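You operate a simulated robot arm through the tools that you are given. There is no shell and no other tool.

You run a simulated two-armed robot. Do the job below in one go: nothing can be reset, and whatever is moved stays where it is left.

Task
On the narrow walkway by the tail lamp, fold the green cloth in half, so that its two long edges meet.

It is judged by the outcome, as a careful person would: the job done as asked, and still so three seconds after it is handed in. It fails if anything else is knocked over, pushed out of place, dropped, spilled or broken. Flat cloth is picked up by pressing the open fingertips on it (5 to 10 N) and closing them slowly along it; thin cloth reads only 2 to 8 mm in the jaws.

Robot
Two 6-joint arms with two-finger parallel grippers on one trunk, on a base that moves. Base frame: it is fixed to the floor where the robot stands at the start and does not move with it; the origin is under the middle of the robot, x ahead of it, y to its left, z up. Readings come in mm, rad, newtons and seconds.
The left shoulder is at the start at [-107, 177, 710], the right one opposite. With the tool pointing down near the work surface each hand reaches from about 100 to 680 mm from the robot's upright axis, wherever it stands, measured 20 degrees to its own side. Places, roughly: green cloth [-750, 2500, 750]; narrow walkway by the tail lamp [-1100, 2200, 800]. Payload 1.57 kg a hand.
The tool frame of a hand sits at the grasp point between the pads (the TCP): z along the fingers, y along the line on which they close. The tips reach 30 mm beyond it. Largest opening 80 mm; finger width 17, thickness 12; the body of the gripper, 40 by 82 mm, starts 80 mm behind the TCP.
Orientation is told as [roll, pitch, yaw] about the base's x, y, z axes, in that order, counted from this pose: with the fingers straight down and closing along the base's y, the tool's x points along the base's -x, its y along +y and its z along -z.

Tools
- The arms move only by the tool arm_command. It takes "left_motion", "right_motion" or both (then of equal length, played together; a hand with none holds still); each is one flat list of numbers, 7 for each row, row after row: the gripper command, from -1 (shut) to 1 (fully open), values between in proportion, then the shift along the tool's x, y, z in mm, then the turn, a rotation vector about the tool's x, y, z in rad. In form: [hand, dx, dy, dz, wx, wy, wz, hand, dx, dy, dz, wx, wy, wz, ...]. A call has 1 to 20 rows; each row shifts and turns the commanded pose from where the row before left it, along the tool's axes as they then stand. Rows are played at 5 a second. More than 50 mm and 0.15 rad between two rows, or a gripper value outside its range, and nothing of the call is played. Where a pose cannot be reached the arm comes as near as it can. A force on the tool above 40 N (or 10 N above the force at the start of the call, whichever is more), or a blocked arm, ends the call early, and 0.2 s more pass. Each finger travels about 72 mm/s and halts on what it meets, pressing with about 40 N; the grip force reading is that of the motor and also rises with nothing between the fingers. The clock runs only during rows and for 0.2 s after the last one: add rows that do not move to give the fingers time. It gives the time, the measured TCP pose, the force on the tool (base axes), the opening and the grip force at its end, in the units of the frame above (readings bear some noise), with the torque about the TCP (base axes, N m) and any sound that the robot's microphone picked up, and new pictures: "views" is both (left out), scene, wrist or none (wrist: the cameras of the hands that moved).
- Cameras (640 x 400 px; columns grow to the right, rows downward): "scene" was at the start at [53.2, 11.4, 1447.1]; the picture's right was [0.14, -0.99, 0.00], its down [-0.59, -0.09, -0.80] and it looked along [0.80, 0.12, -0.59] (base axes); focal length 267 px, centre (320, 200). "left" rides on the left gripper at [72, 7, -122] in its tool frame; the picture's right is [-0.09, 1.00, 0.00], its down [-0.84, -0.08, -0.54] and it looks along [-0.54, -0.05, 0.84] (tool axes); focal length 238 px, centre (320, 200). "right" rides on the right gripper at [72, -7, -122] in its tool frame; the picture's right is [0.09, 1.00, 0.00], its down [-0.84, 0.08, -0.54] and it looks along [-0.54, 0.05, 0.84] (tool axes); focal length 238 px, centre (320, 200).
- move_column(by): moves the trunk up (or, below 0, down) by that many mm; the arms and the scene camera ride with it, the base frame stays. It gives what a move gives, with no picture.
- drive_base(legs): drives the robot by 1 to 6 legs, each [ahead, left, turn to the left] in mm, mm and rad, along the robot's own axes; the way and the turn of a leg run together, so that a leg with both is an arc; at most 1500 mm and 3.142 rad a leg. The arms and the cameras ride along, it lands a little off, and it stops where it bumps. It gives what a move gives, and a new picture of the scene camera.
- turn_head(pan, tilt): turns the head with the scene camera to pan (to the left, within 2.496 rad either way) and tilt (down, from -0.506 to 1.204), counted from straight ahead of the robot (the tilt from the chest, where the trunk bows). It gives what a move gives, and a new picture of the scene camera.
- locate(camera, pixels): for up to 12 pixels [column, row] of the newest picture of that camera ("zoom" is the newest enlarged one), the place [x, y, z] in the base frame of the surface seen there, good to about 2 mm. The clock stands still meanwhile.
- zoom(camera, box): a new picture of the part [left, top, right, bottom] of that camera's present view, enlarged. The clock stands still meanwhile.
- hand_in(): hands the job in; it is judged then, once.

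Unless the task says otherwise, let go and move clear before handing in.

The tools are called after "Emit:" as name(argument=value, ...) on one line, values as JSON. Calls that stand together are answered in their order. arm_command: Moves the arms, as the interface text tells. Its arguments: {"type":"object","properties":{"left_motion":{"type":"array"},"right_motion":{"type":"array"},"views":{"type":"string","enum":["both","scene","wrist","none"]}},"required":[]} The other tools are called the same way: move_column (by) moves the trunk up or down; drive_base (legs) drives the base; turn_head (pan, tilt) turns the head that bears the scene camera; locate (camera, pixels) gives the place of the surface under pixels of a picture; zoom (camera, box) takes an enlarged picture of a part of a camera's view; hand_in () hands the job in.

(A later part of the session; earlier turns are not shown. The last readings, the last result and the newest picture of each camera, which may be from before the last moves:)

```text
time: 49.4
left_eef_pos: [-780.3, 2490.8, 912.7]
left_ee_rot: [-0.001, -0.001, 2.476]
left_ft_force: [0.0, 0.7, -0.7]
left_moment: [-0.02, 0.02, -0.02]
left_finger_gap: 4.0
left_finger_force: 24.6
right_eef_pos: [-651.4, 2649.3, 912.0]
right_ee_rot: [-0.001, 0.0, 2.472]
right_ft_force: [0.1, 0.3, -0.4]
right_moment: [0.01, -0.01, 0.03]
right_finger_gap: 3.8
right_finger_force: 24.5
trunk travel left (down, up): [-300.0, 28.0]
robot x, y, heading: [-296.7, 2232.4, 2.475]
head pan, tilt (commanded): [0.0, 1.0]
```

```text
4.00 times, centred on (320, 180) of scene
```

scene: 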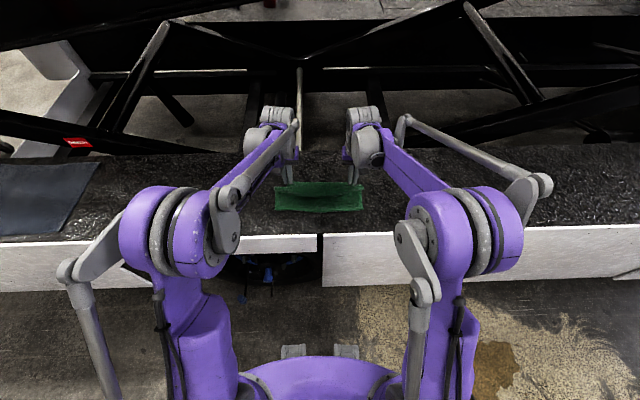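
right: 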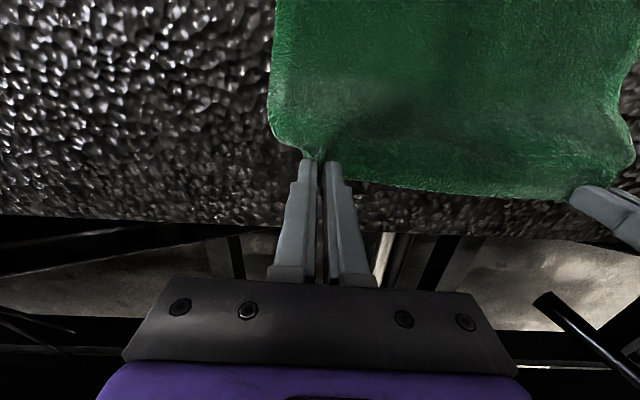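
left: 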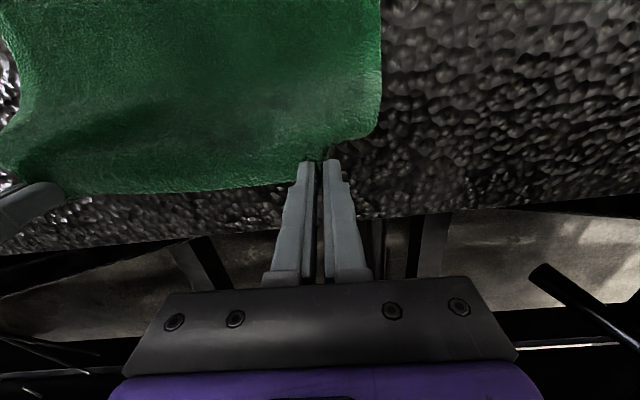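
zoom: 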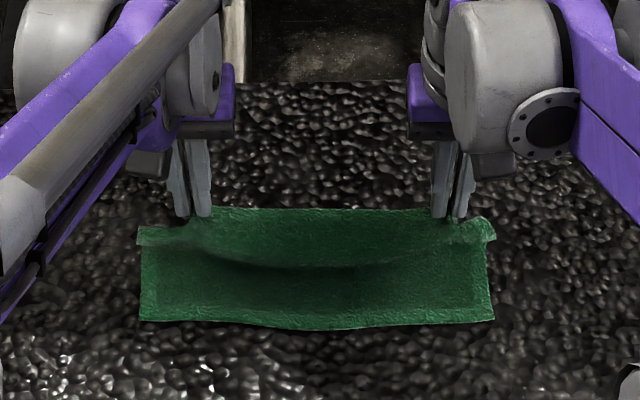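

The held edge now hangs above the near half, with the near edge still flat (zoom (140,320) to (493,318)). I'll locate the near edge and the free corners.

Emit:
locate(camera="zoom", pixels=[[143, 317], [490, 316], [230, 318], [320, 326], [410, 321], [150, 232], [480, 230], [320, 215], [320, 290], [320, 260], [150, 260], [480, 260]])

Emit:
arm_command(left_motion=[-1, 0, 0, 0, 0, 0, 0], right_motion=[-1, 0, 0, 0, 0, 0, 0], views="both")

```text
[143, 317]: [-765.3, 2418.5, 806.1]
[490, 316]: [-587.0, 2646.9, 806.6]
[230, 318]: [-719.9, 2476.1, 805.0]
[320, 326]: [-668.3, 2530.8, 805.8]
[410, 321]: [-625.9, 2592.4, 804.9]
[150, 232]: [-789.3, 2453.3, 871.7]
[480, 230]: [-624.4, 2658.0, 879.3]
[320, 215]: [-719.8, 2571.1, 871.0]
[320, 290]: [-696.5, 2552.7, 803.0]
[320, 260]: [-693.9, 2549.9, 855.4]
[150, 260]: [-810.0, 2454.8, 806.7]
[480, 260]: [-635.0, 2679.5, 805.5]
```

```text
time: 49.8
left_eef_pos: [-779.7, 2490.0, 912.2]
left_ee_rot: [0.001, 0.0, 2.474]
left_ft_force: [0.4, 0.7, -0.2]
left_moment: [0.01, 0.0, 0.03]
left_finger_gap: 3.8
left_finger_force: 24.3
right_eef_pos: [-653.0, 2648.6, 913.1]
right_ee_rot: [0.001, 0.001, 2.473]
right_ft_force: [0.2, -0.1, -0.6]
right_moment: [-0.02, 0.02, 0.01]
right_finger_gap: 3.7
right_finger_force: 24.5
trunk travel left (down, up): [-300.0, 28.0]
robot x, y, heading: [-295.0, 2237.6, 2.47]
head pan, tilt (commanded): [0.0, 1.0]
```

scene: 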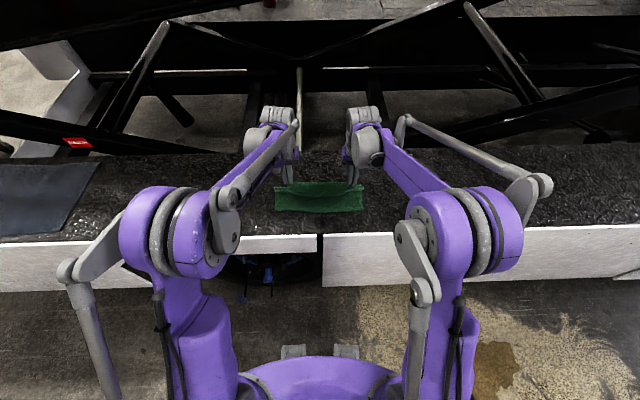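
right: 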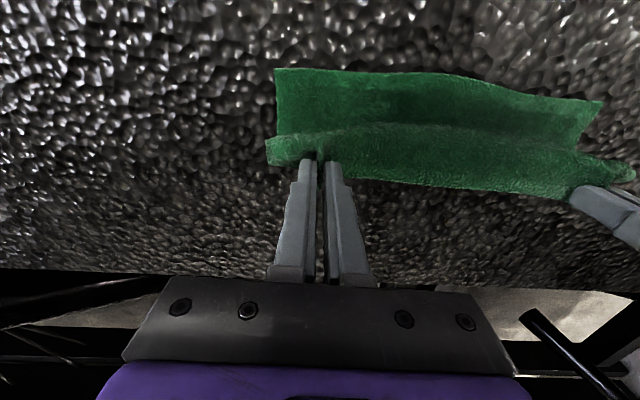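
left: 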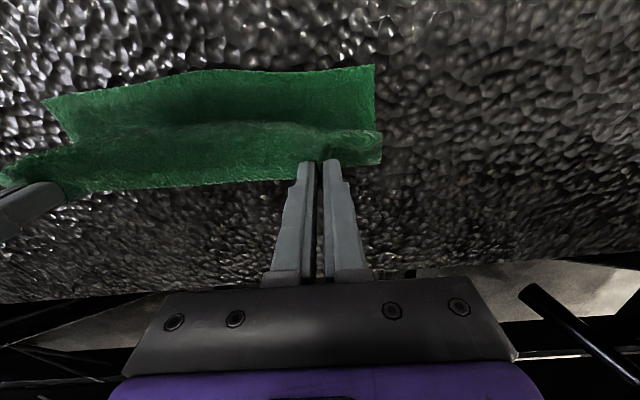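

Everything is as planned: near edge line at v=0, held edge ~55 mm inside it and 80 mm up. I'll now arc the hands back and down while tipping the fingers forward (negative turn about tool y), first eight of twelve steps.

Emit:
arm_command(left_motion=[-1, 6.7, 0, 3.2, 0, -0.12, 0, -1, 6.93, 0, 3.7, 0, -0.12, 0, -1, 7.47, 0, 3.73, 0, -0.12, 0, -1, 8.19, 0, 4.08, 0, -0.12, 0, -1, 8.67, 0, 3.49, 0, -0.12, 0, -1, 8.96, 0, 2.72, 0, -0.12, 0, -1, 0, 0, 0, 0, 0, 0], right_motion=[-1, 5.7, 0, 3.2, 0, -0.12, 0, -1, 6.0, 0, 3.7, 0, -0.12, 0, -1, 6.7, 0, 3.73, 0, -0.12, 0, -1, 8.19, 0, 4.08, 0, -0.12, 0, -1, 8.67, 0, 3.49, 0, -0.12, 0, -1, 8.96, 0, 2.72, 0, -0.12, 0, -1, 0, 0, 0, 0, 0, 0])

Emit:
zoom(camera="scene", box=[240, 130, 400, 230])

```text
time: 51.4
left_eef_pos: [-749.8, 2466.7, 877.2]
left_ee_rot: [0.002, -0.721, 2.473]
left_ft_force: [-0.6, -0.6, -1.1]
left_moment: [0.03, -0.02, 0.03]
left_finger_gap: 3.6
left_finger_force: 24.7
right_eef_pos: [-624.1, 2626.5, 879.1]
right_ee_rot: [-0.001, -0.719, 2.474]
right_ft_force: [0.2, -0.8, 0.0]
right_moment: [0.0, -0.02, 0.03]
right_finger_gap: 3.5
right_finger_force: 25.1
trunk travel left (down, up): [-300.0, 28.0]
robot x, y, heading: [-296.7, 2236.3, 2.473]
head pan, tilt (commanded): [0.0, 1.0]
```

scene: 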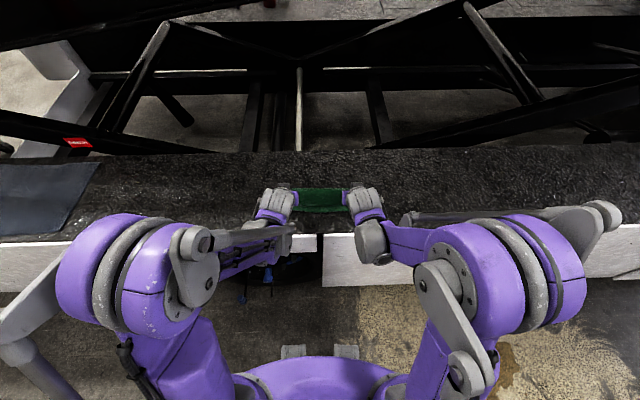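
right: 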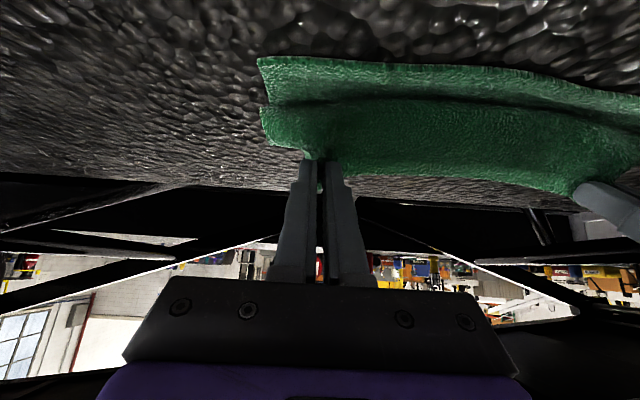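
left: 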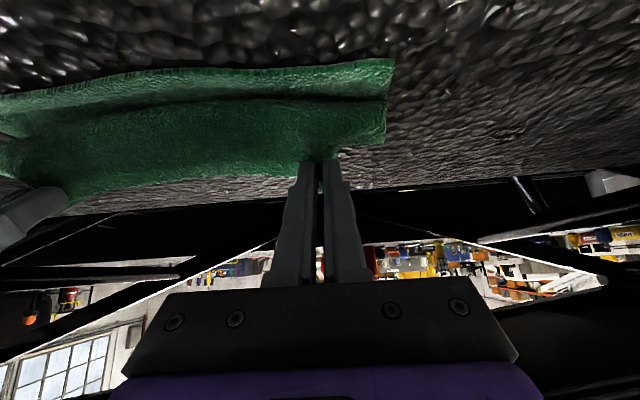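

```text
4.00 times, centred on (320, 180) of scene
```

zoom: 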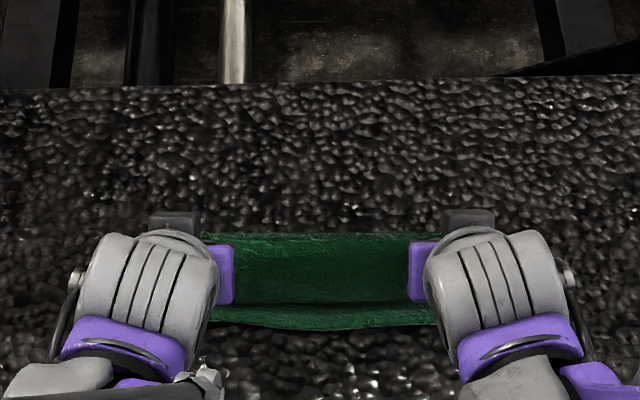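

Both hands tipped to 0.72 rad without strain, and the upper layer hangs in front of the tips over the near half. I'll continue the arc to about 1.2 rad.

Emit:
arm_command(left_motion=[-1, 9.58, 0, 2.37, 0, -0.12, 0, -1, 9.5, 0, 1.99, 0, -0.12, 0, -1, 9.58, 0, 1.13, 0, -0.12, 0, -1, 9.91, 0, -0.09, 0, -0.12, 0, -1, 0, 0, 0, 0, 0, 0], right_motion=[-1, 9.58, 0, 2.37, 0, -0.12, 0, -1, 9.5, 0, 1.99, 0, -0.12, 0, -1, 9.58, 0, 1.13, 0, -0.12, 0, -1, 9.91, 0, -0.09, 0, -0.12, 0, -1, 0, 0, 0, 0, 0, 0])

Emit:
zoom(camera="scene", box=[240, 150, 400, 250])

```text
time: 52.6
left_eef_pos: [-753.6, 2478.0, 883.7]
left_ee_rot: [-0.001, -1.2, 2.473]
left_ft_force: [-0.3, -0.3, -0.6]
left_moment: [-0.02, -0.04, 0.0]
left_finger_gap: 3.6
left_finger_force: 24.4
left hand out of reach, approached as far as the arm can: row 3, 4
right_eef_pos: [-636.0, 2627.5, 883.1]
right_ee_rot: [0.0, -1.201, 2.474]
right_ft_force: [-0.4, -0.6, 0.1]
right_moment: [0.03, -0.02, 0.01]
right_finger_gap: 3.4
right_finger_force: 25.1
right hand out of reach, approached as far as the arm can: row 3, 4
trunk travel left (down, up): [-300.0, 28.0]
robot x, y, heading: [-295.0, 2241.3, 2.473]
head pan, tilt (commanded): [0.0, 1.0]
```

scene: 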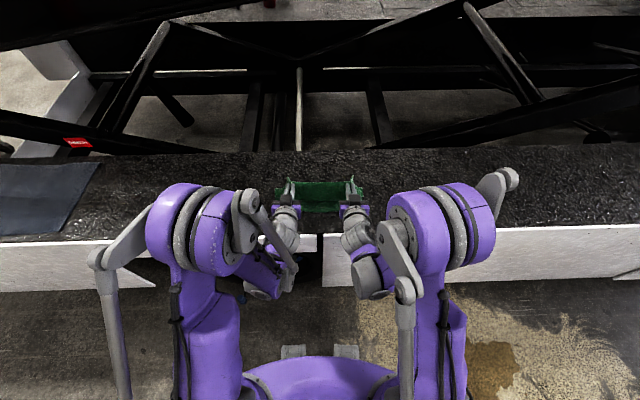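
right: 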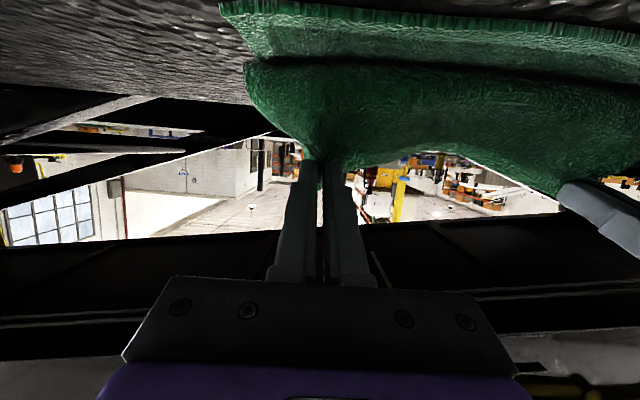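
left: 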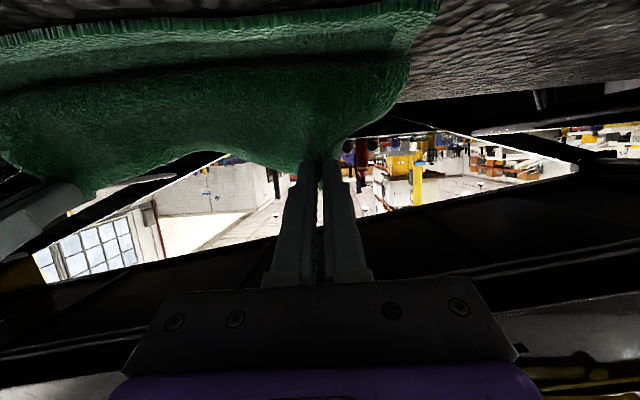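

```text
4.00 times, centred on (320, 200) of scene
```

zoom: 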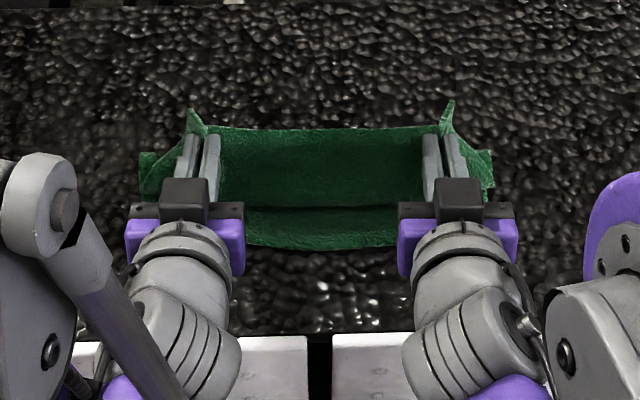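

The arms got the turn (-1.2) but not the position (v≈27, z≈884): the wrist is too close in to point forward this low. I'll undo the last two steps, then move the hands forward/up so that I can back the base further off.

Emit:
arm_command(left_motion=[-1, -9.83, 0, 1.27, 0, 0.12, 0, -1, -9.65, 0, 0.02, 0, 0.12, 0, -1, 0, 0, 0, 0, 0, 0], right_motion=[-1, -9.83, 0, 1.27, 0, 0.12, 0, -1, -9.65, 0, 0.02, 0, 0.12, 0, -1, 0, 0, 0, 0, 0, 0])

```text
time: 53.4
left_eef_pos: [-759.9, 2483.4, 900.7]
left_ee_rot: [-0.001, -0.959, 2.472]
left_ft_force: [-0.4, 0.5, -0.1]
left_moment: [0.01, 0.02, 0.0]
left_finger_gap: 3.8
left_finger_force: 24.7
right_eef_pos: [-642.5, 2633.4, 899.6]
right_ee_rot: [0.002, -0.96, 2.475]
right_ft_force: [0.4, -0.1, 0.0]
right_moment: [0.0, -0.02, -0.04]
right_finger_gap: 3.7
right_finger_force: 24.7
trunk travel left (down, up): [-300.0, 28.0]
robot x, y, heading: [-294.8, 2239.8, 2.475]
head pan, tilt (commanded): [0.0, 1.0]
```

scene: 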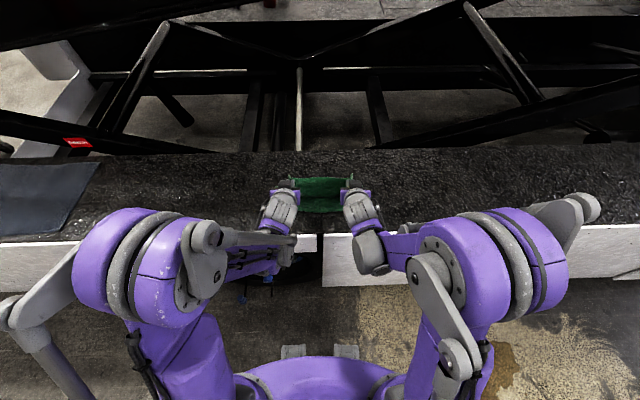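
right: 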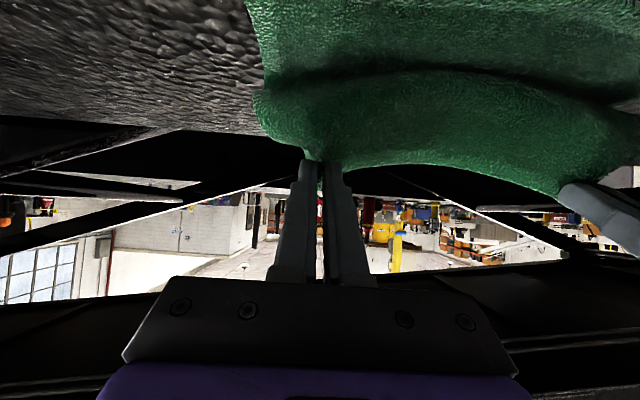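
left: 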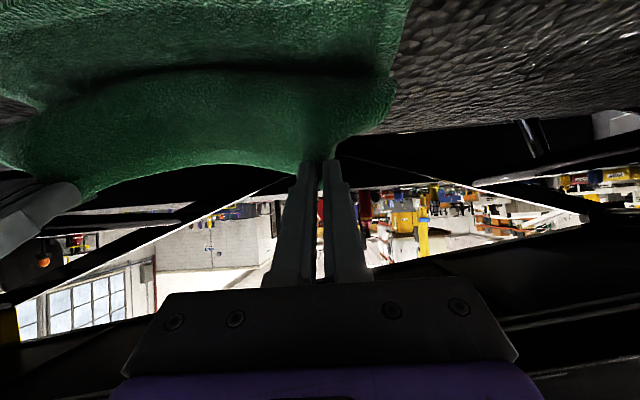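

The held pose simply follows the reached one: both hands are now at 0.96 rad, about 36 mm inside the near edge, each drifted ~6 mm inward. I'll move the hands 100 mm forward at the same height, restoring the 6 mm sideways.

Emit:
arm_command(left_motion=[-1, -9.56, 1, 13.65, 0, 0, 0, -1, -9.56, 1, 13.65, 0, 0, 0, -1, -9.56, 1, 13.65, 0, 0, 0, -1, -9.56, 1, 13.65, 0, 0, 0, -1, -9.56, 1, 13.65, 0, 0, 0, -1, -9.56, 1, 13.65, 0, 0, 0, -1, 0, 0, 0, 0, 0, 0], right_motion=[-1, -9.56, -1, 13.65, 0, 0, 0, -1, -9.56, -1, 13.65, 0, 0, 0, -1, -9.56, -1, 13.65, 0, 0, 0, -1, -9.56, -1, 13.65, 0, 0, 0, -1, -9.56, -1, 13.65, 0, 0, 0, -1, -9.56, -1, 13.65, 0, 0, 0, -1, 0, 0, 0, 0, 0, 0])

Emit:
zoom(camera="scene", box=[240, 140, 400, 240])

```text
time: 55.0
left_eef_pos: [-842.5, 2539.7, 900.1]
left_ee_rot: [-0.001, -0.963, 2.474]
left_ft_force: [-0.9, 0.1, -0.2]
left_moment: [0.01, -0.02, 0.03]
left_finger_gap: 3.8
left_finger_force: 25.5
right_eef_pos: [-718.0, 2700.6, 901.4]
right_ee_rot: [0.0, -0.961, 2.472]
right_ft_force: [0.1, 0.9, -0.3]
right_moment: [0.01, -0.01, 0.01]
right_finger_gap: 3.8
right_finger_force: 24.7
trunk travel left (down, up): [-300.0, 28.0]
robot x, y, heading: [-296.5, 2238.7, 2.473]
head pan, tilt (commanded): [0.0, 1.0]
```

scene: 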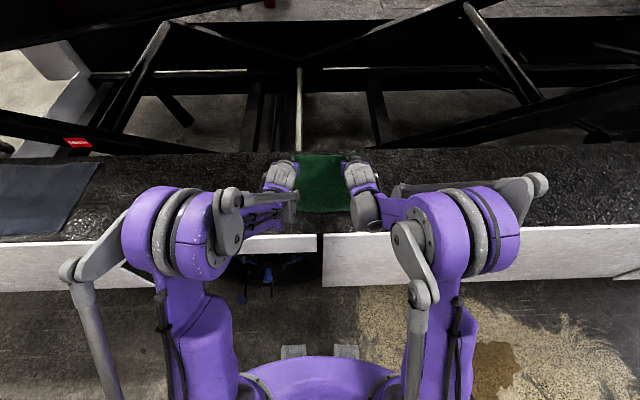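
right: 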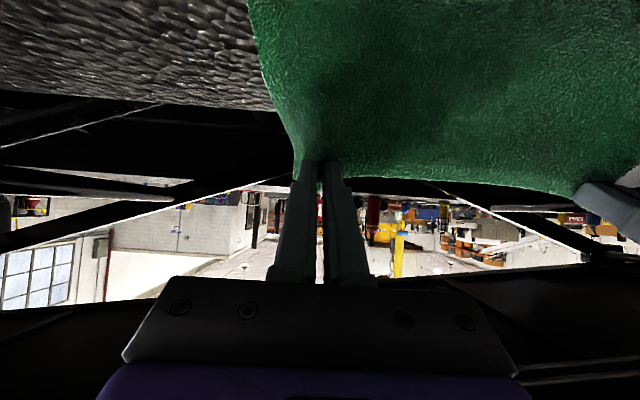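
left: 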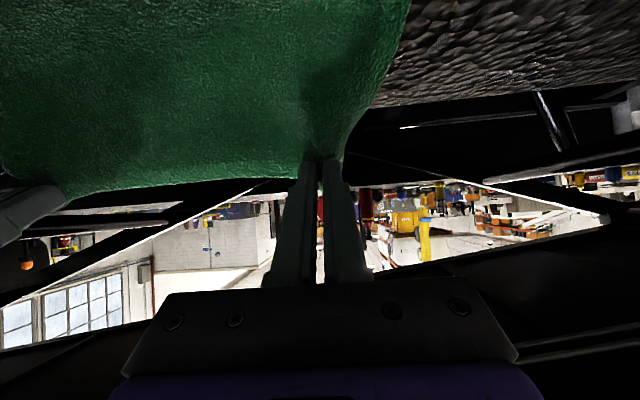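

```text
4.00 times, centred on (320, 190) of scene
```

zoom: 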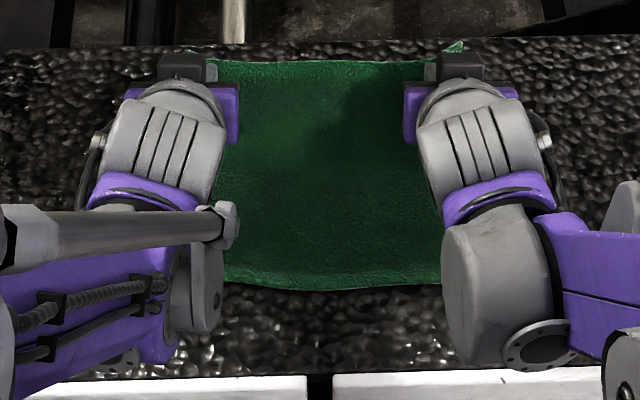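

The near edge still seems in place (zoom (330,288)). I'll confirm it and back the base off 100 mm, carrying the held edge back past the middle again.

Emit:
locate(camera="zoom", pixels=[[240, 280], [330, 287], [420, 282], [330, 200], [330, 240], [330, 150]])

Emit:
drive_base(legs=[[-100, 0, 0]])

Emit:
zoom(camera="scene", box=[240, 120, 400, 220])

```text
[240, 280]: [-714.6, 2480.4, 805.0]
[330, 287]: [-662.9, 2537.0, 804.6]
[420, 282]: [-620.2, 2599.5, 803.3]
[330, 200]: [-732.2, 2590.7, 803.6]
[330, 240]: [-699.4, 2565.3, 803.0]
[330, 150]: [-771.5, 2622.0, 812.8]
```

```text
time: 56.1
left_eef_pos: [-765.8, 2479.1, 899.3]
left_ee_rot: [0.0, -0.962, 2.473]
left_ft_force: [0.3, -0.7, -0.1]
left_moment: [0.0, 0.03, 0.05]
left_finger_gap: 3.4
left_finger_force: 24.7
right_eef_pos: [-639.4, 2639.3, 901.4]
right_ee_rot: [0.0, -0.96, 2.475]
right_ft_force: [-0.6, -0.2, -1.5]
right_moment: [-0.01, -0.01, -0.03]
right_finger_gap: 3.8
right_finger_force: 24.7
trunk travel left (down, up): [-300.0, 28.0]
robot x, y, heading: [-221.6, 2179.8, 2.474]
head pan, tilt (commanded): [0.0, 1.0]
```

scene: 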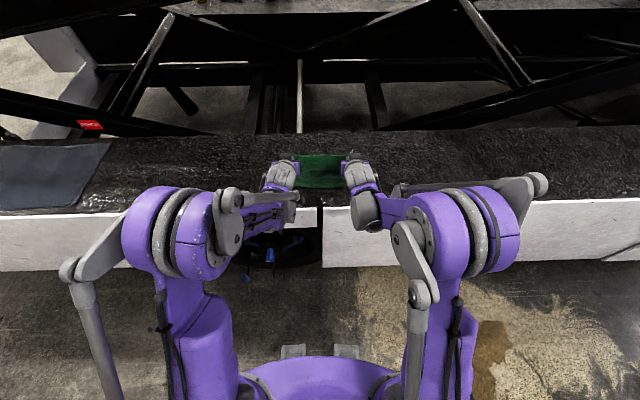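

```text
4.00 times, centred on (320, 170) of scene
```

zoom: 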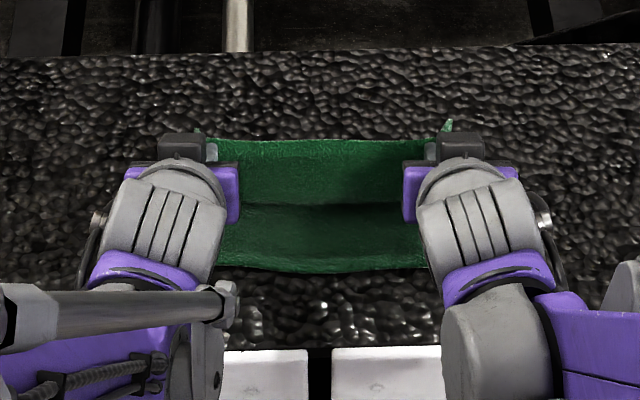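

Near edge unchanged; hands at 0.96 rad, ~37.5 mm inside the near edge, sideways positions back on target. I'll take the first four steps of the finishing arc (to 1.2 rad).

Emit:
arm_command(left_motion=[-1, 9.23, 0, -0.62, 0, -0.06, 0, -1, 10.08, 0, -0.56, 0, -0.06, 0, -1, 10.07, 0, -1.02, 0, -0.06, 0, -1, 10.79, 0, -1.21, 0, -0.06, 0, -1, 0, 0, 0, 0, 0, 0], right_motion=[-1, 9.23, 0, -0.62, 0, -0.06, 0, -1, 10.08, 0, -0.56, 0, -0.06, 0, -1, 10.07, 0, -1.02, 0, -0.06, 0, -1, 10.79, 0, -1.21, 0, -0.06, 0, -1, 0, 0, 0, 0, 0, 0])

Emit:
zoom(camera="scene", box=[240, 120, 400, 220])

```text
time: 57.3
left_eef_pos: [-747.5, 2465.4, 866.2]
left_ee_rot: [-0.001, -1.203, 2.474]
left_ft_force: [0.8, 0.5, 0.0]
left_moment: [0.0, -0.02, 0.0]
left_finger_gap: 3.3
left_finger_force: 24.2
right_eef_pos: [-621.3, 2625.0, 865.8]
right_ee_rot: [0.0, -1.204, 2.474]
right_ft_force: [-0.4, 0.7, -0.4]
right_moment: [0.03, 0.03, -0.05]
right_finger_gap: 3.9
right_finger_force: 23.9
trunk travel left (down, up): [-300.0, 28.0]
robot x, y, heading: [-216.5, 2174.0, 2.476]
head pan, tilt (commanded): [0.0, 1.0]
```

scene: 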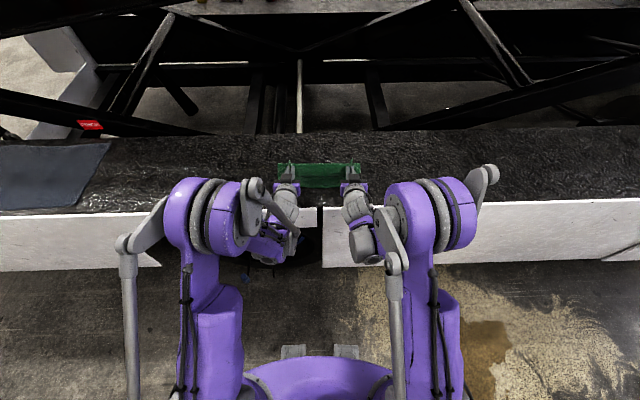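
right: 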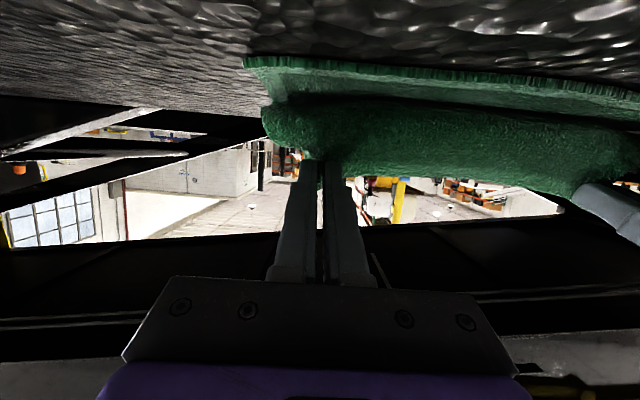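
left: 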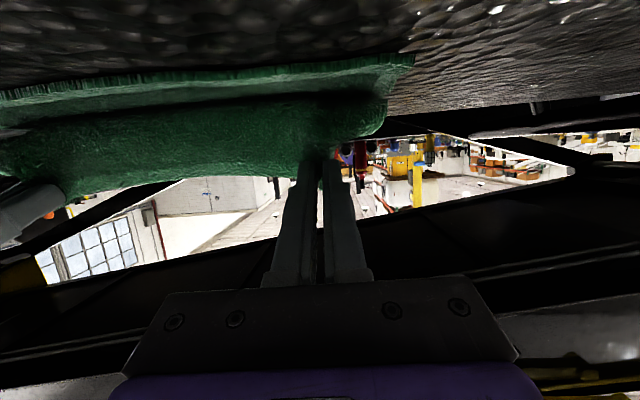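

```text
4.00 times, centred on (320, 170) of scene
```

zoom: 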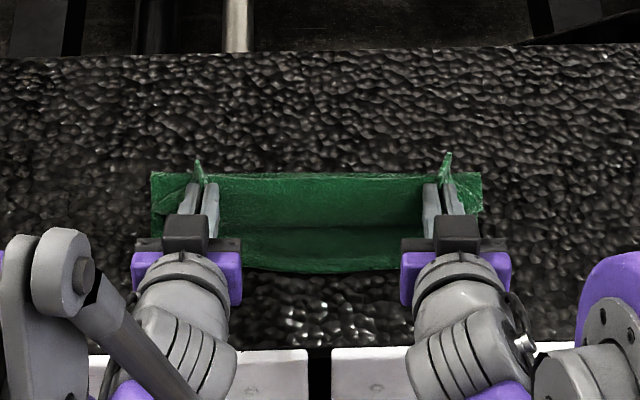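

Both hands are exactly on the planned arc (v≈15, z≈866, 1.2 rad), and the upper layer now stands up with its edge at the top. I'll carry on with the next three steps.

Emit:
arm_command(left_motion=[-1, 10.84, 0, -1.69, 0, -0.06, 0, -1, 11.86, 0, -2.91, 0, -0.06, 0, -1, 11.75, 0, -3.54, 0, -0.06, 0, -1, 0, 0, 0, 0, 0, 0], right_motion=[-1, 10.84, 0, -1.69, 0, -0.06, 0, -1, 11.86, 0, -2.91, 0, -0.06, 0, -1, 11.75, 0, -3.54, 0, -0.06, 0, -1, 0, 0, 0, 0, 0, 0])

Emit:
zoom(camera="scene", box=[240, 120, 400, 220])

```text
time: 58.3
left_eef_pos: [-742.6, 2465.5, 844.9]
left_ee_rot: [-0.002, -1.379, 2.475]
left_ft_force: [-0.6, 0.5, 0.5]
left_moment: [0.02, 0.0, -0.01]
left_finger_gap: 3.6
left_finger_force: 24.7
left hand out of reach, approached as far as the arm can: row 3
right_eef_pos: [-618.8, 2620.9, 845.2]
right_ee_rot: [-0.001, -1.379, 2.474]
right_ft_force: [-0.3, 0.1, -0.4]
right_moment: [0.03, -0.02, -0.01]
right_finger_gap: 3.7
right_finger_force: 24.5
right hand out of reach, approached as far as the arm can: row 3
trunk travel left (down, up): [-300.0, 28.0]
robot x, y, heading: [-221.7, 2178.7, 2.471]
head pan, tilt (commanded): [0.0, 1.0]
```

scene: 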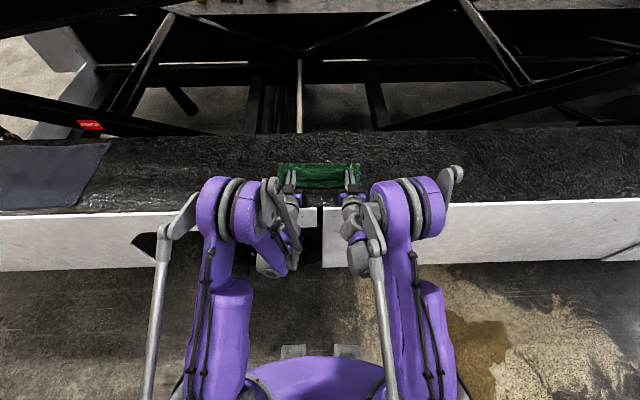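
right: 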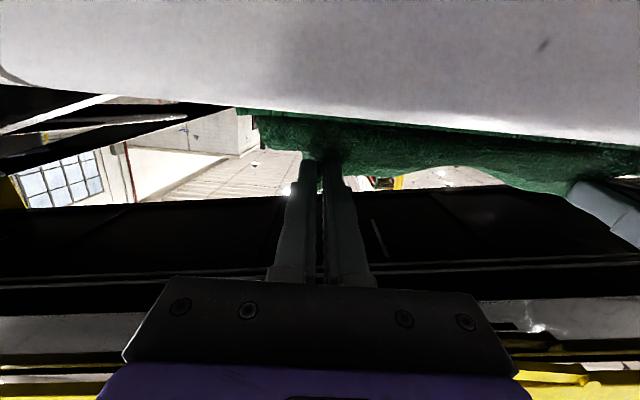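
left: 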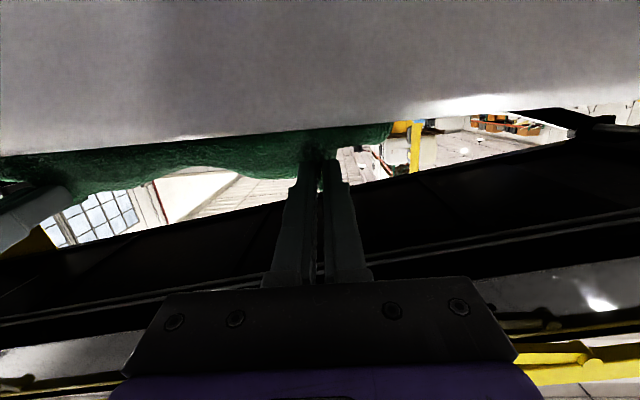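

```text
4.00 times, centred on (320, 170) of scene
```

zoom: 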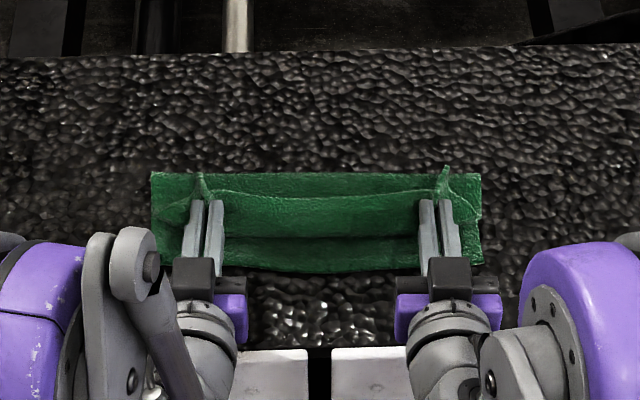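

Orientation is reached (1.38 rad) but the hands stop ~14 mm short of the planned point, at v≈11, z≈845. I'll locate the crease and edges to decide the last bit of motion.

Emit:
locate(camera="zoom", pixels=[[158, 177], [240, 177], [320, 177], [400, 177], [475, 179], [320, 192], [320, 200], [320, 225], [320, 250], [320, 268], [165, 258], [470, 262]])

```text
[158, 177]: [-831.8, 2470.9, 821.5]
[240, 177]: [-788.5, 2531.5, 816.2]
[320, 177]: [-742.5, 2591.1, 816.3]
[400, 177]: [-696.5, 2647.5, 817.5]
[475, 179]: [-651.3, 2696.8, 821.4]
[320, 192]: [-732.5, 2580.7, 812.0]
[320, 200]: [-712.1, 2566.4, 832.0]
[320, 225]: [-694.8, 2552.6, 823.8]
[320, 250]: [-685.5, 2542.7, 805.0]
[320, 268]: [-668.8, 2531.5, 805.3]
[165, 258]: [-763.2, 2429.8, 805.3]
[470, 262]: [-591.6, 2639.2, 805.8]
```

The loop of the fold now peaks at about v=92 and the held edge stands above v≈36; the edge should end at v=0. I'll lower the trunk 18 mm, which brings the hands straight down with the same tilt, then check.

Emit:
move_column(by=-15)

Emit:
zoom(camera="scene", box=[240, 120, 400, 220])

```text
time: 58.9
left_eef_pos: [-742.3, 2464.9, 829.9]
left_ee_rot: [0.0, -1.381, 2.474]
left_ft_force: [-0.2, 0.7, 0.4]
left_moment: [-0.04, 0.03, 0.0]
left_finger_gap: 4.0
left_finger_force: 24.6
right_eef_pos: [-621.0, 2620.7, 831.6]
right_ee_rot: [0.0, -1.383, 2.474]
right_ft_force: [0.8, 0.3, 1.1]
right_moment: [0.04, -0.02, 0.01]
right_finger_gap: 3.6
right_finger_force: 24.5
trunk travel left (down, up): [-285.0, 43.0]
robot x, y, heading: [-215.5, 2178.8, 2.47]
head pan, tilt (commanded): [0.0, 1.0]
```

```text
4.00 times, centred on (320, 170) of scene
```

zoom: 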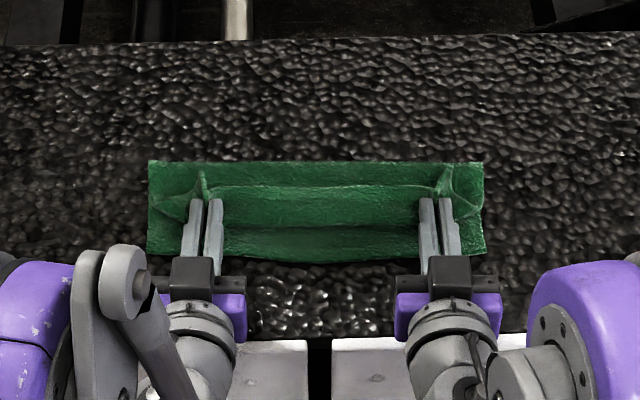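

The hands are now at z≈830 with the strip standing in front of the tips and no contact force. I'll back the base 15 mm to bring the strip to its laying point.

Emit:
drive_base(legs=[[-15, 0, 0]])

Emit:
zoom(camera="scene", box=[240, 115, 400, 215])

```text
time: 59.7
left_eef_pos: [-731.7, 2455.7, 830.7]
left_ee_rot: [0.0, -1.378, 2.473]
left_ft_force: [-0.1, 0.2, -0.4]
left_moment: [0.01, 0.02, 0.02]
left_finger_gap: 3.4
left_finger_force: 24.8
right_eef_pos: [-608.2, 2612.1, 831.4]
right_ee_rot: [0.0, -1.38, 2.476]
right_ft_force: [-0.2, 0.1, -0.4]
right_moment: [0.01, -0.01, 0.0]
right_finger_gap: 3.5
right_finger_force: 24.6
trunk travel left (down, up): [-285.0, 43.0]
robot x, y, heading: [-207.5, 2169.0, 2.472]
head pan, tilt (commanded): [0.0, 1.0]
```

scene: 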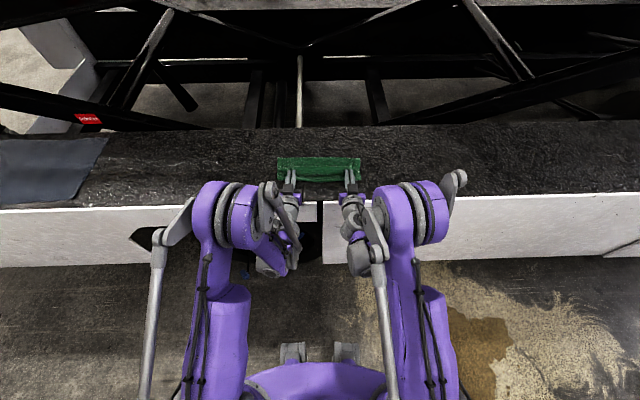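

```text
4.00 times, centred on (320, 165) of scene
```

zoom: 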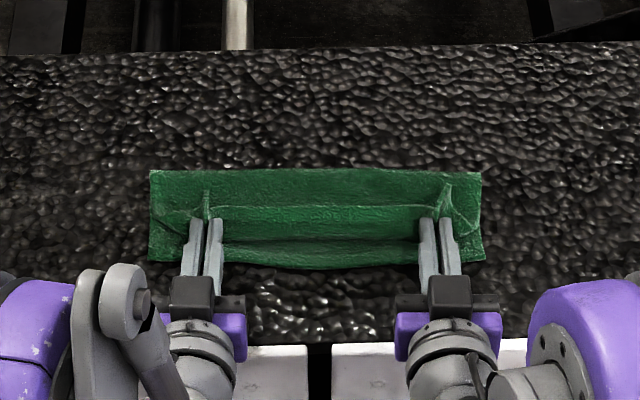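

The grip points are now at v≈21, z≈826, and the strip's edge line is at zoom row ~205. I'll lower 5 mm more and ease the hands outward a little so the edge is straight.

Emit:
move_column(by=-5)

Emit:
arm_command(left_motion=[-1, 0, 1.5, 0, 0, 0, 0, -1, 0, 1.5, 0, 0, 0, 0, -1, 0, 0, 0, 0, 0, 0], right_motion=[-1, 0, -1, 0, 0, 0, 0, -1, 0, -1, 0, 0, 0, 0, -1, 0, 0, 0, 0, 0, 0])

Emit:
zoom(camera="scene", box=[240, 115, 400, 215])

```text
time: 60.2
left_eef_pos: [-729.8, 2454.3, 825.2]
left_ee_rot: [0.002, -1.38, 2.471]
left_ft_force: [1.7, 0.5, 3.0]
left_moment: [0.06, 0.03, -0.01]
left_finger_gap: 3.7
left_finger_force: 24.8
right_eef_pos: [-608.0, 2610.1, 826.3]
right_ee_rot: [0.001, -1.381, 2.475]
right_ft_force: [-0.9, -0.3, 2.5]
right_moment: [0.02, 0.06, 0.04]
right_finger_gap: 4.0
right_finger_force: 24.5
trunk travel left (down, up): [-280.0, 48.0]
robot x, y, heading: [-206.4, 2169.9, 2.475]
head pan, tilt (commanded): [0.0, 1.0]
```

```text
time: 61.0
left_eef_pos: [-733.2, 2452.8, 826.5]
left_ee_rot: [-0.002, -1.382, 2.475]
left_ft_force: [1.7, 2.6, 2.1]
left_moment: [0.09, 0.0, -0.06]
left_finger_gap: 3.7
left_finger_force: 24.7
right_eef_pos: [-606.4, 2613.0, 825.6]
right_ee_rot: [0.001, -1.38, 2.474]
right_ft_force: [-2.4, 0.1, 3.1]
right_moment: [0.06, 0.06, 0.06]
right_finger_gap: 3.7
right_finger_force: 24.8
trunk travel left (down, up): [-280.0, 48.0]
robot x, y, heading: [-209.9, 2163.7, 2.472]
head pan, tilt (commanded): [0.0, 1.0]
```

scene: 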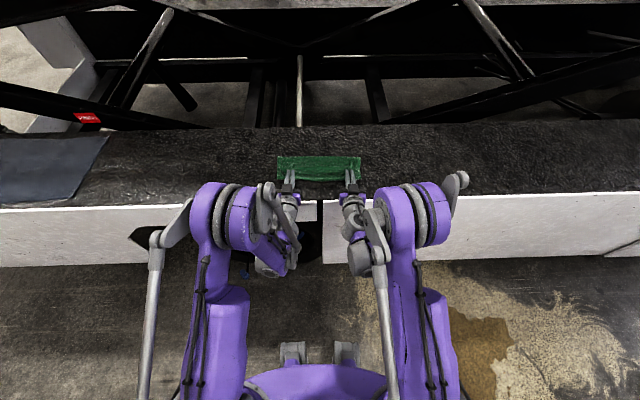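
right: 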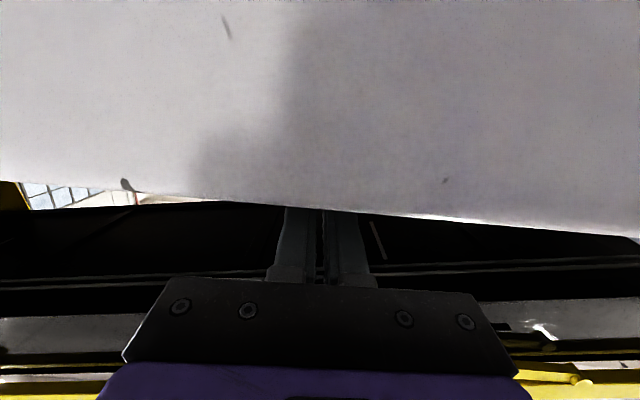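
left: 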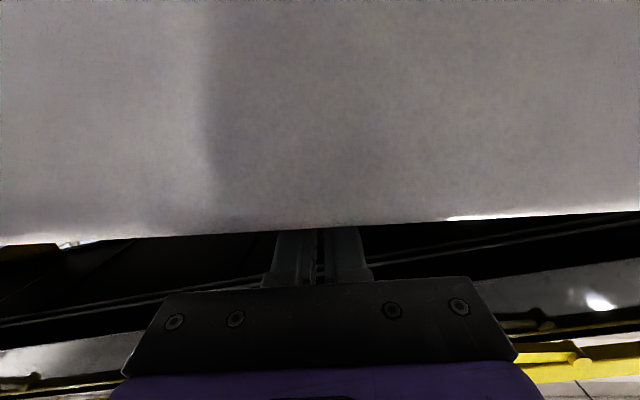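

```text
4.00 times, centred on (320, 165) of scene
```

zoom: 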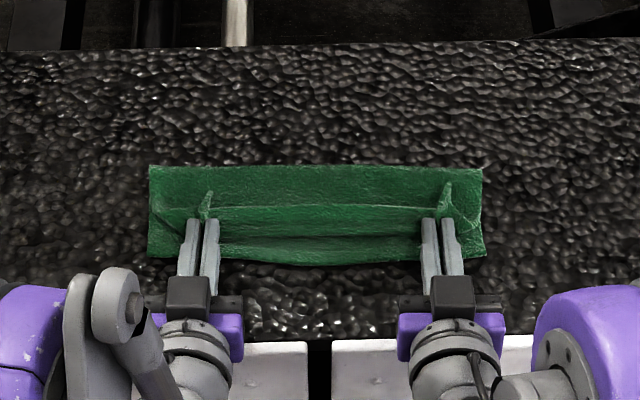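

There's light contact (~3 N) and the tufts stand at (208,200) and (446,195) in front of the tips. I'll open the fingers slowly to about 25 mm to release the cloth.

Emit:
arm_command(left_motion=[-0.9, 0, 0, 0, 0, 0, 0, -0.8, 0, 0, 0, 0, 0, 0, -0.7, 0, 0, 0, 0, 0, 0, -0.6, 0, 0, 0, 0, 0, 0, -0.5, 0, 0, 0, 0, 0, 0, -0.4, 0, 0, 0, 0, 0, 0, -0.4, 0, 0, 0, 0, 0, 0], right_motion=[-0.9, 0, 0, 0, 0, 0, 0, -0.8, 0, 0, 0, 0, 0, 0, -0.7, 0, 0, 0, 0, 0, 0, -0.6, 0, 0, 0, 0, 0, 0, -0.5, 0, 0, 0, 0, 0, 0, -0.4, 0, 0, 0, 0, 0, 0, -0.4, 0, 0, 0, 0, 0, 0], views="scene")

Emit:
zoom(camera="scene", box=[240, 115, 400, 215])

```text
time: 62.6
left_eef_pos: [-733.2, 2452.8, 824.5]
left_ee_rot: [0.001, -1.38, 2.474]
left_ft_force: [0.6, -0.3, 1.2]
left_moment: [0.0, -0.03, 0.01]
left_finger_gap: 23.0
left_finger_force: 0.1
right_eef_pos: [-606.7, 2612.9, 826.4]
right_ee_rot: [-0.001, -1.381, 2.476]
right_ft_force: [-0.1, -0.5, 0.8]
right_moment: [0.06, 0.03, 0.02]
right_finger_gap: 23.2
right_finger_force: 0.1
trunk travel left (down, up): [-280.0, 48.0]
robot x, y, heading: [-208.4, 2168.3, 2.471]
head pan, tilt (commanded): [0.0, 1.0]
```

scene: 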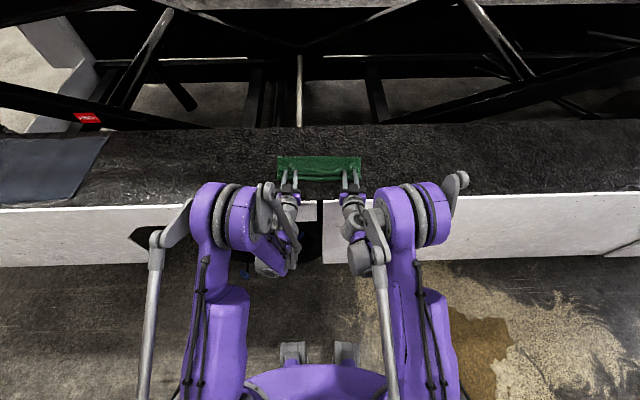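

```text
4.00 times, centred on (320, 165) of scene
```

zoom: 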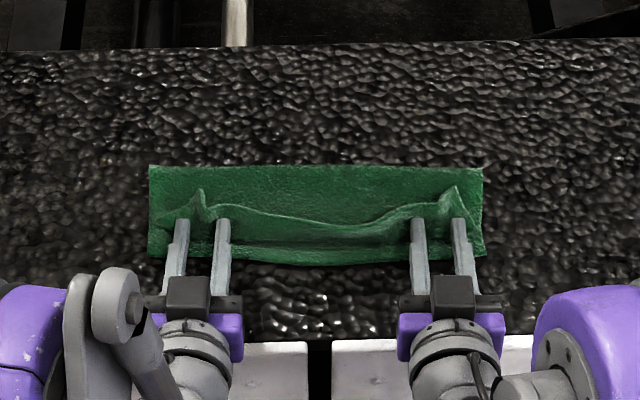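

The cloth is released; the middle of the strip is already falling towards me (330,227), and near the fingers it still stands. I'll back off 60 mm so it can fall back towards the near edge.

Emit:
drive_base(legs=[[-60, 0, 0]])

Emit:
zoom(camera="scene", box=[240, 100, 400, 200])

```text
time: 63.6
left_eef_pos: [-685.5, 2417.4, 826.1]
left_ee_rot: [0.0, -1.382, 2.475]
left_ft_force: [-0.2, 0.4, 0.0]
left_moment: [0.01, -0.01, 0.02]
left_finger_gap: 23.8
left_finger_force: 0.1
right_eef_pos: [-560.0, 2575.3, 825.8]
right_ee_rot: [0.0, -1.381, 2.475]
right_ft_force: [0.2, 0.1, -0.2]
right_moment: [0.0, 0.0, 0.03]
right_finger_gap: 23.9
right_finger_force: 0.0
trunk travel left (down, up): [-280.0, 48.0]
robot x, y, heading: [-161.5, 2135.8, 2.471]
head pan, tilt (commanded): [0.0, 1.0]
```

scene: 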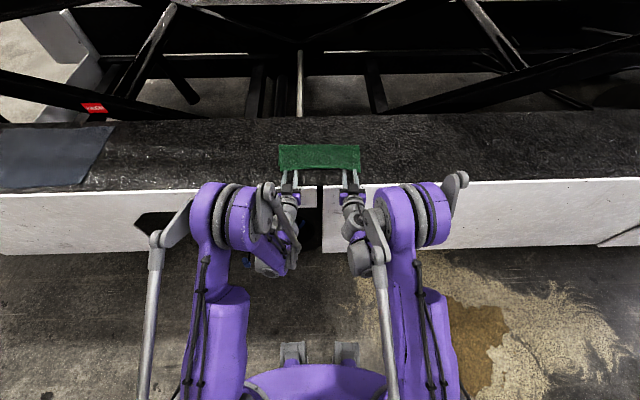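

```text
4.00 times, centred on (320, 150) of scene
```

zoom: 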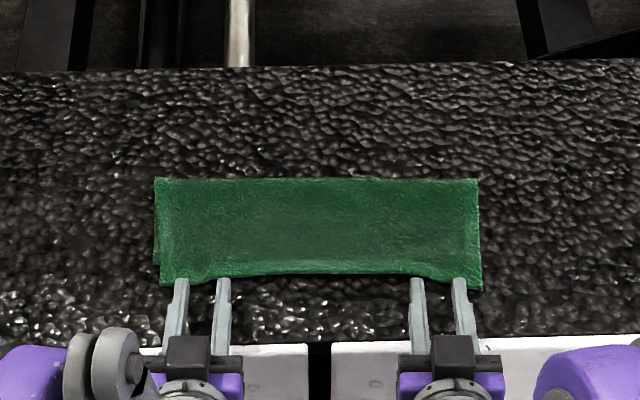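

The strip fell back flat and the edges nearly coincide (near edge from (162,287) to (482,290)). I'll back off another 100 mm for an unobstructed look.

Emit:
drive_base(legs=[[-100, 0, 0]])

Emit:
zoom(camera="scene", box=[272, 102, 368, 162])

```text
time: 64.8
left_eef_pos: [-609.2, 2354.0, 824.7]
left_ee_rot: [0.0, -1.381, 2.473]
left_ft_force: [-1.1, -0.7, 0.6]
left_moment: [-0.02, -0.01, 0.05]
left_finger_gap: 23.8
left_finger_force: 0.1
right_eef_pos: [-481.2, 2514.1, 825.1]
right_ee_rot: [0.0, -1.381, 2.474]
right_ft_force: [-0.1, 0.3, -1.1]
right_moment: [-0.01, 0.01, 0.0]
right_finger_gap: 24.2
right_finger_force: 0.0
trunk travel left (down, up): [-280.0, 48.0]
robot x, y, heading: [-85.2, 2068.3, 2.475]
head pan, tilt (commanded): [0.0, 1.0]
```

scene: 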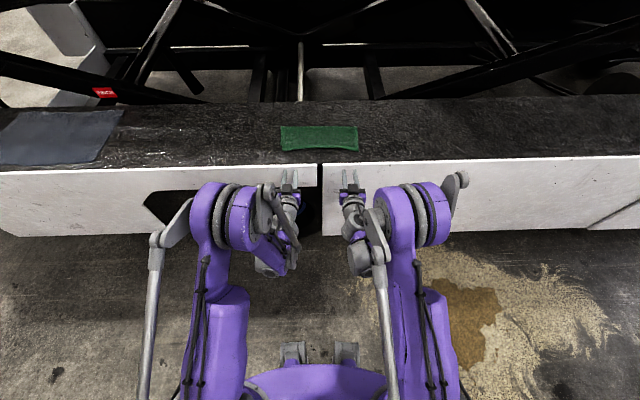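

```text
6.67 times, centred on (320, 132) of scene
```

zoom: 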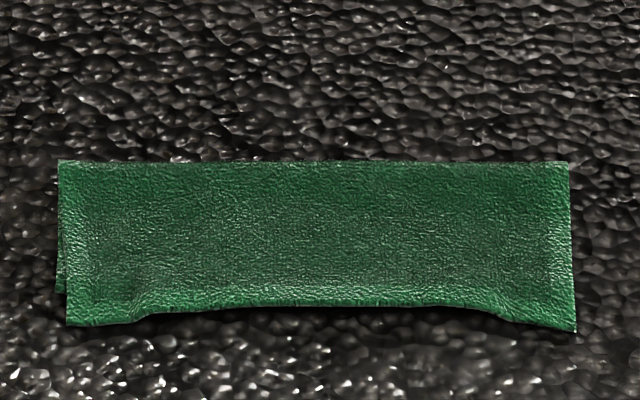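

The fold lies flat. The upper corners (68,323) and (573,328) seem to reach beyond the lower layer's corner, which peeks out at left (60,290). I'll locate these.

Emit:
locate(camera="zoom", pixels=[[70, 322], [571, 326], [130, 318], [200, 306], [320, 303], [440, 302], [510, 316], [60, 289], [62, 165], [563, 167], [320, 165], [320, 235]])

```text
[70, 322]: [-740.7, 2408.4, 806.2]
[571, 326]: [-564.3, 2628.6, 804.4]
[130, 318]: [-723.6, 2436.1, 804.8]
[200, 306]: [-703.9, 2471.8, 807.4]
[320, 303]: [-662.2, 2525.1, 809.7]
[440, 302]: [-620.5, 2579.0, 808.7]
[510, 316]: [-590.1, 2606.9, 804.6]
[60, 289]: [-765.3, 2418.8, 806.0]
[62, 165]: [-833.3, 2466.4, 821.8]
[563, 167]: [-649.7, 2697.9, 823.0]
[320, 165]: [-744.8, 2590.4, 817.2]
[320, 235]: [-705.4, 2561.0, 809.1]
```

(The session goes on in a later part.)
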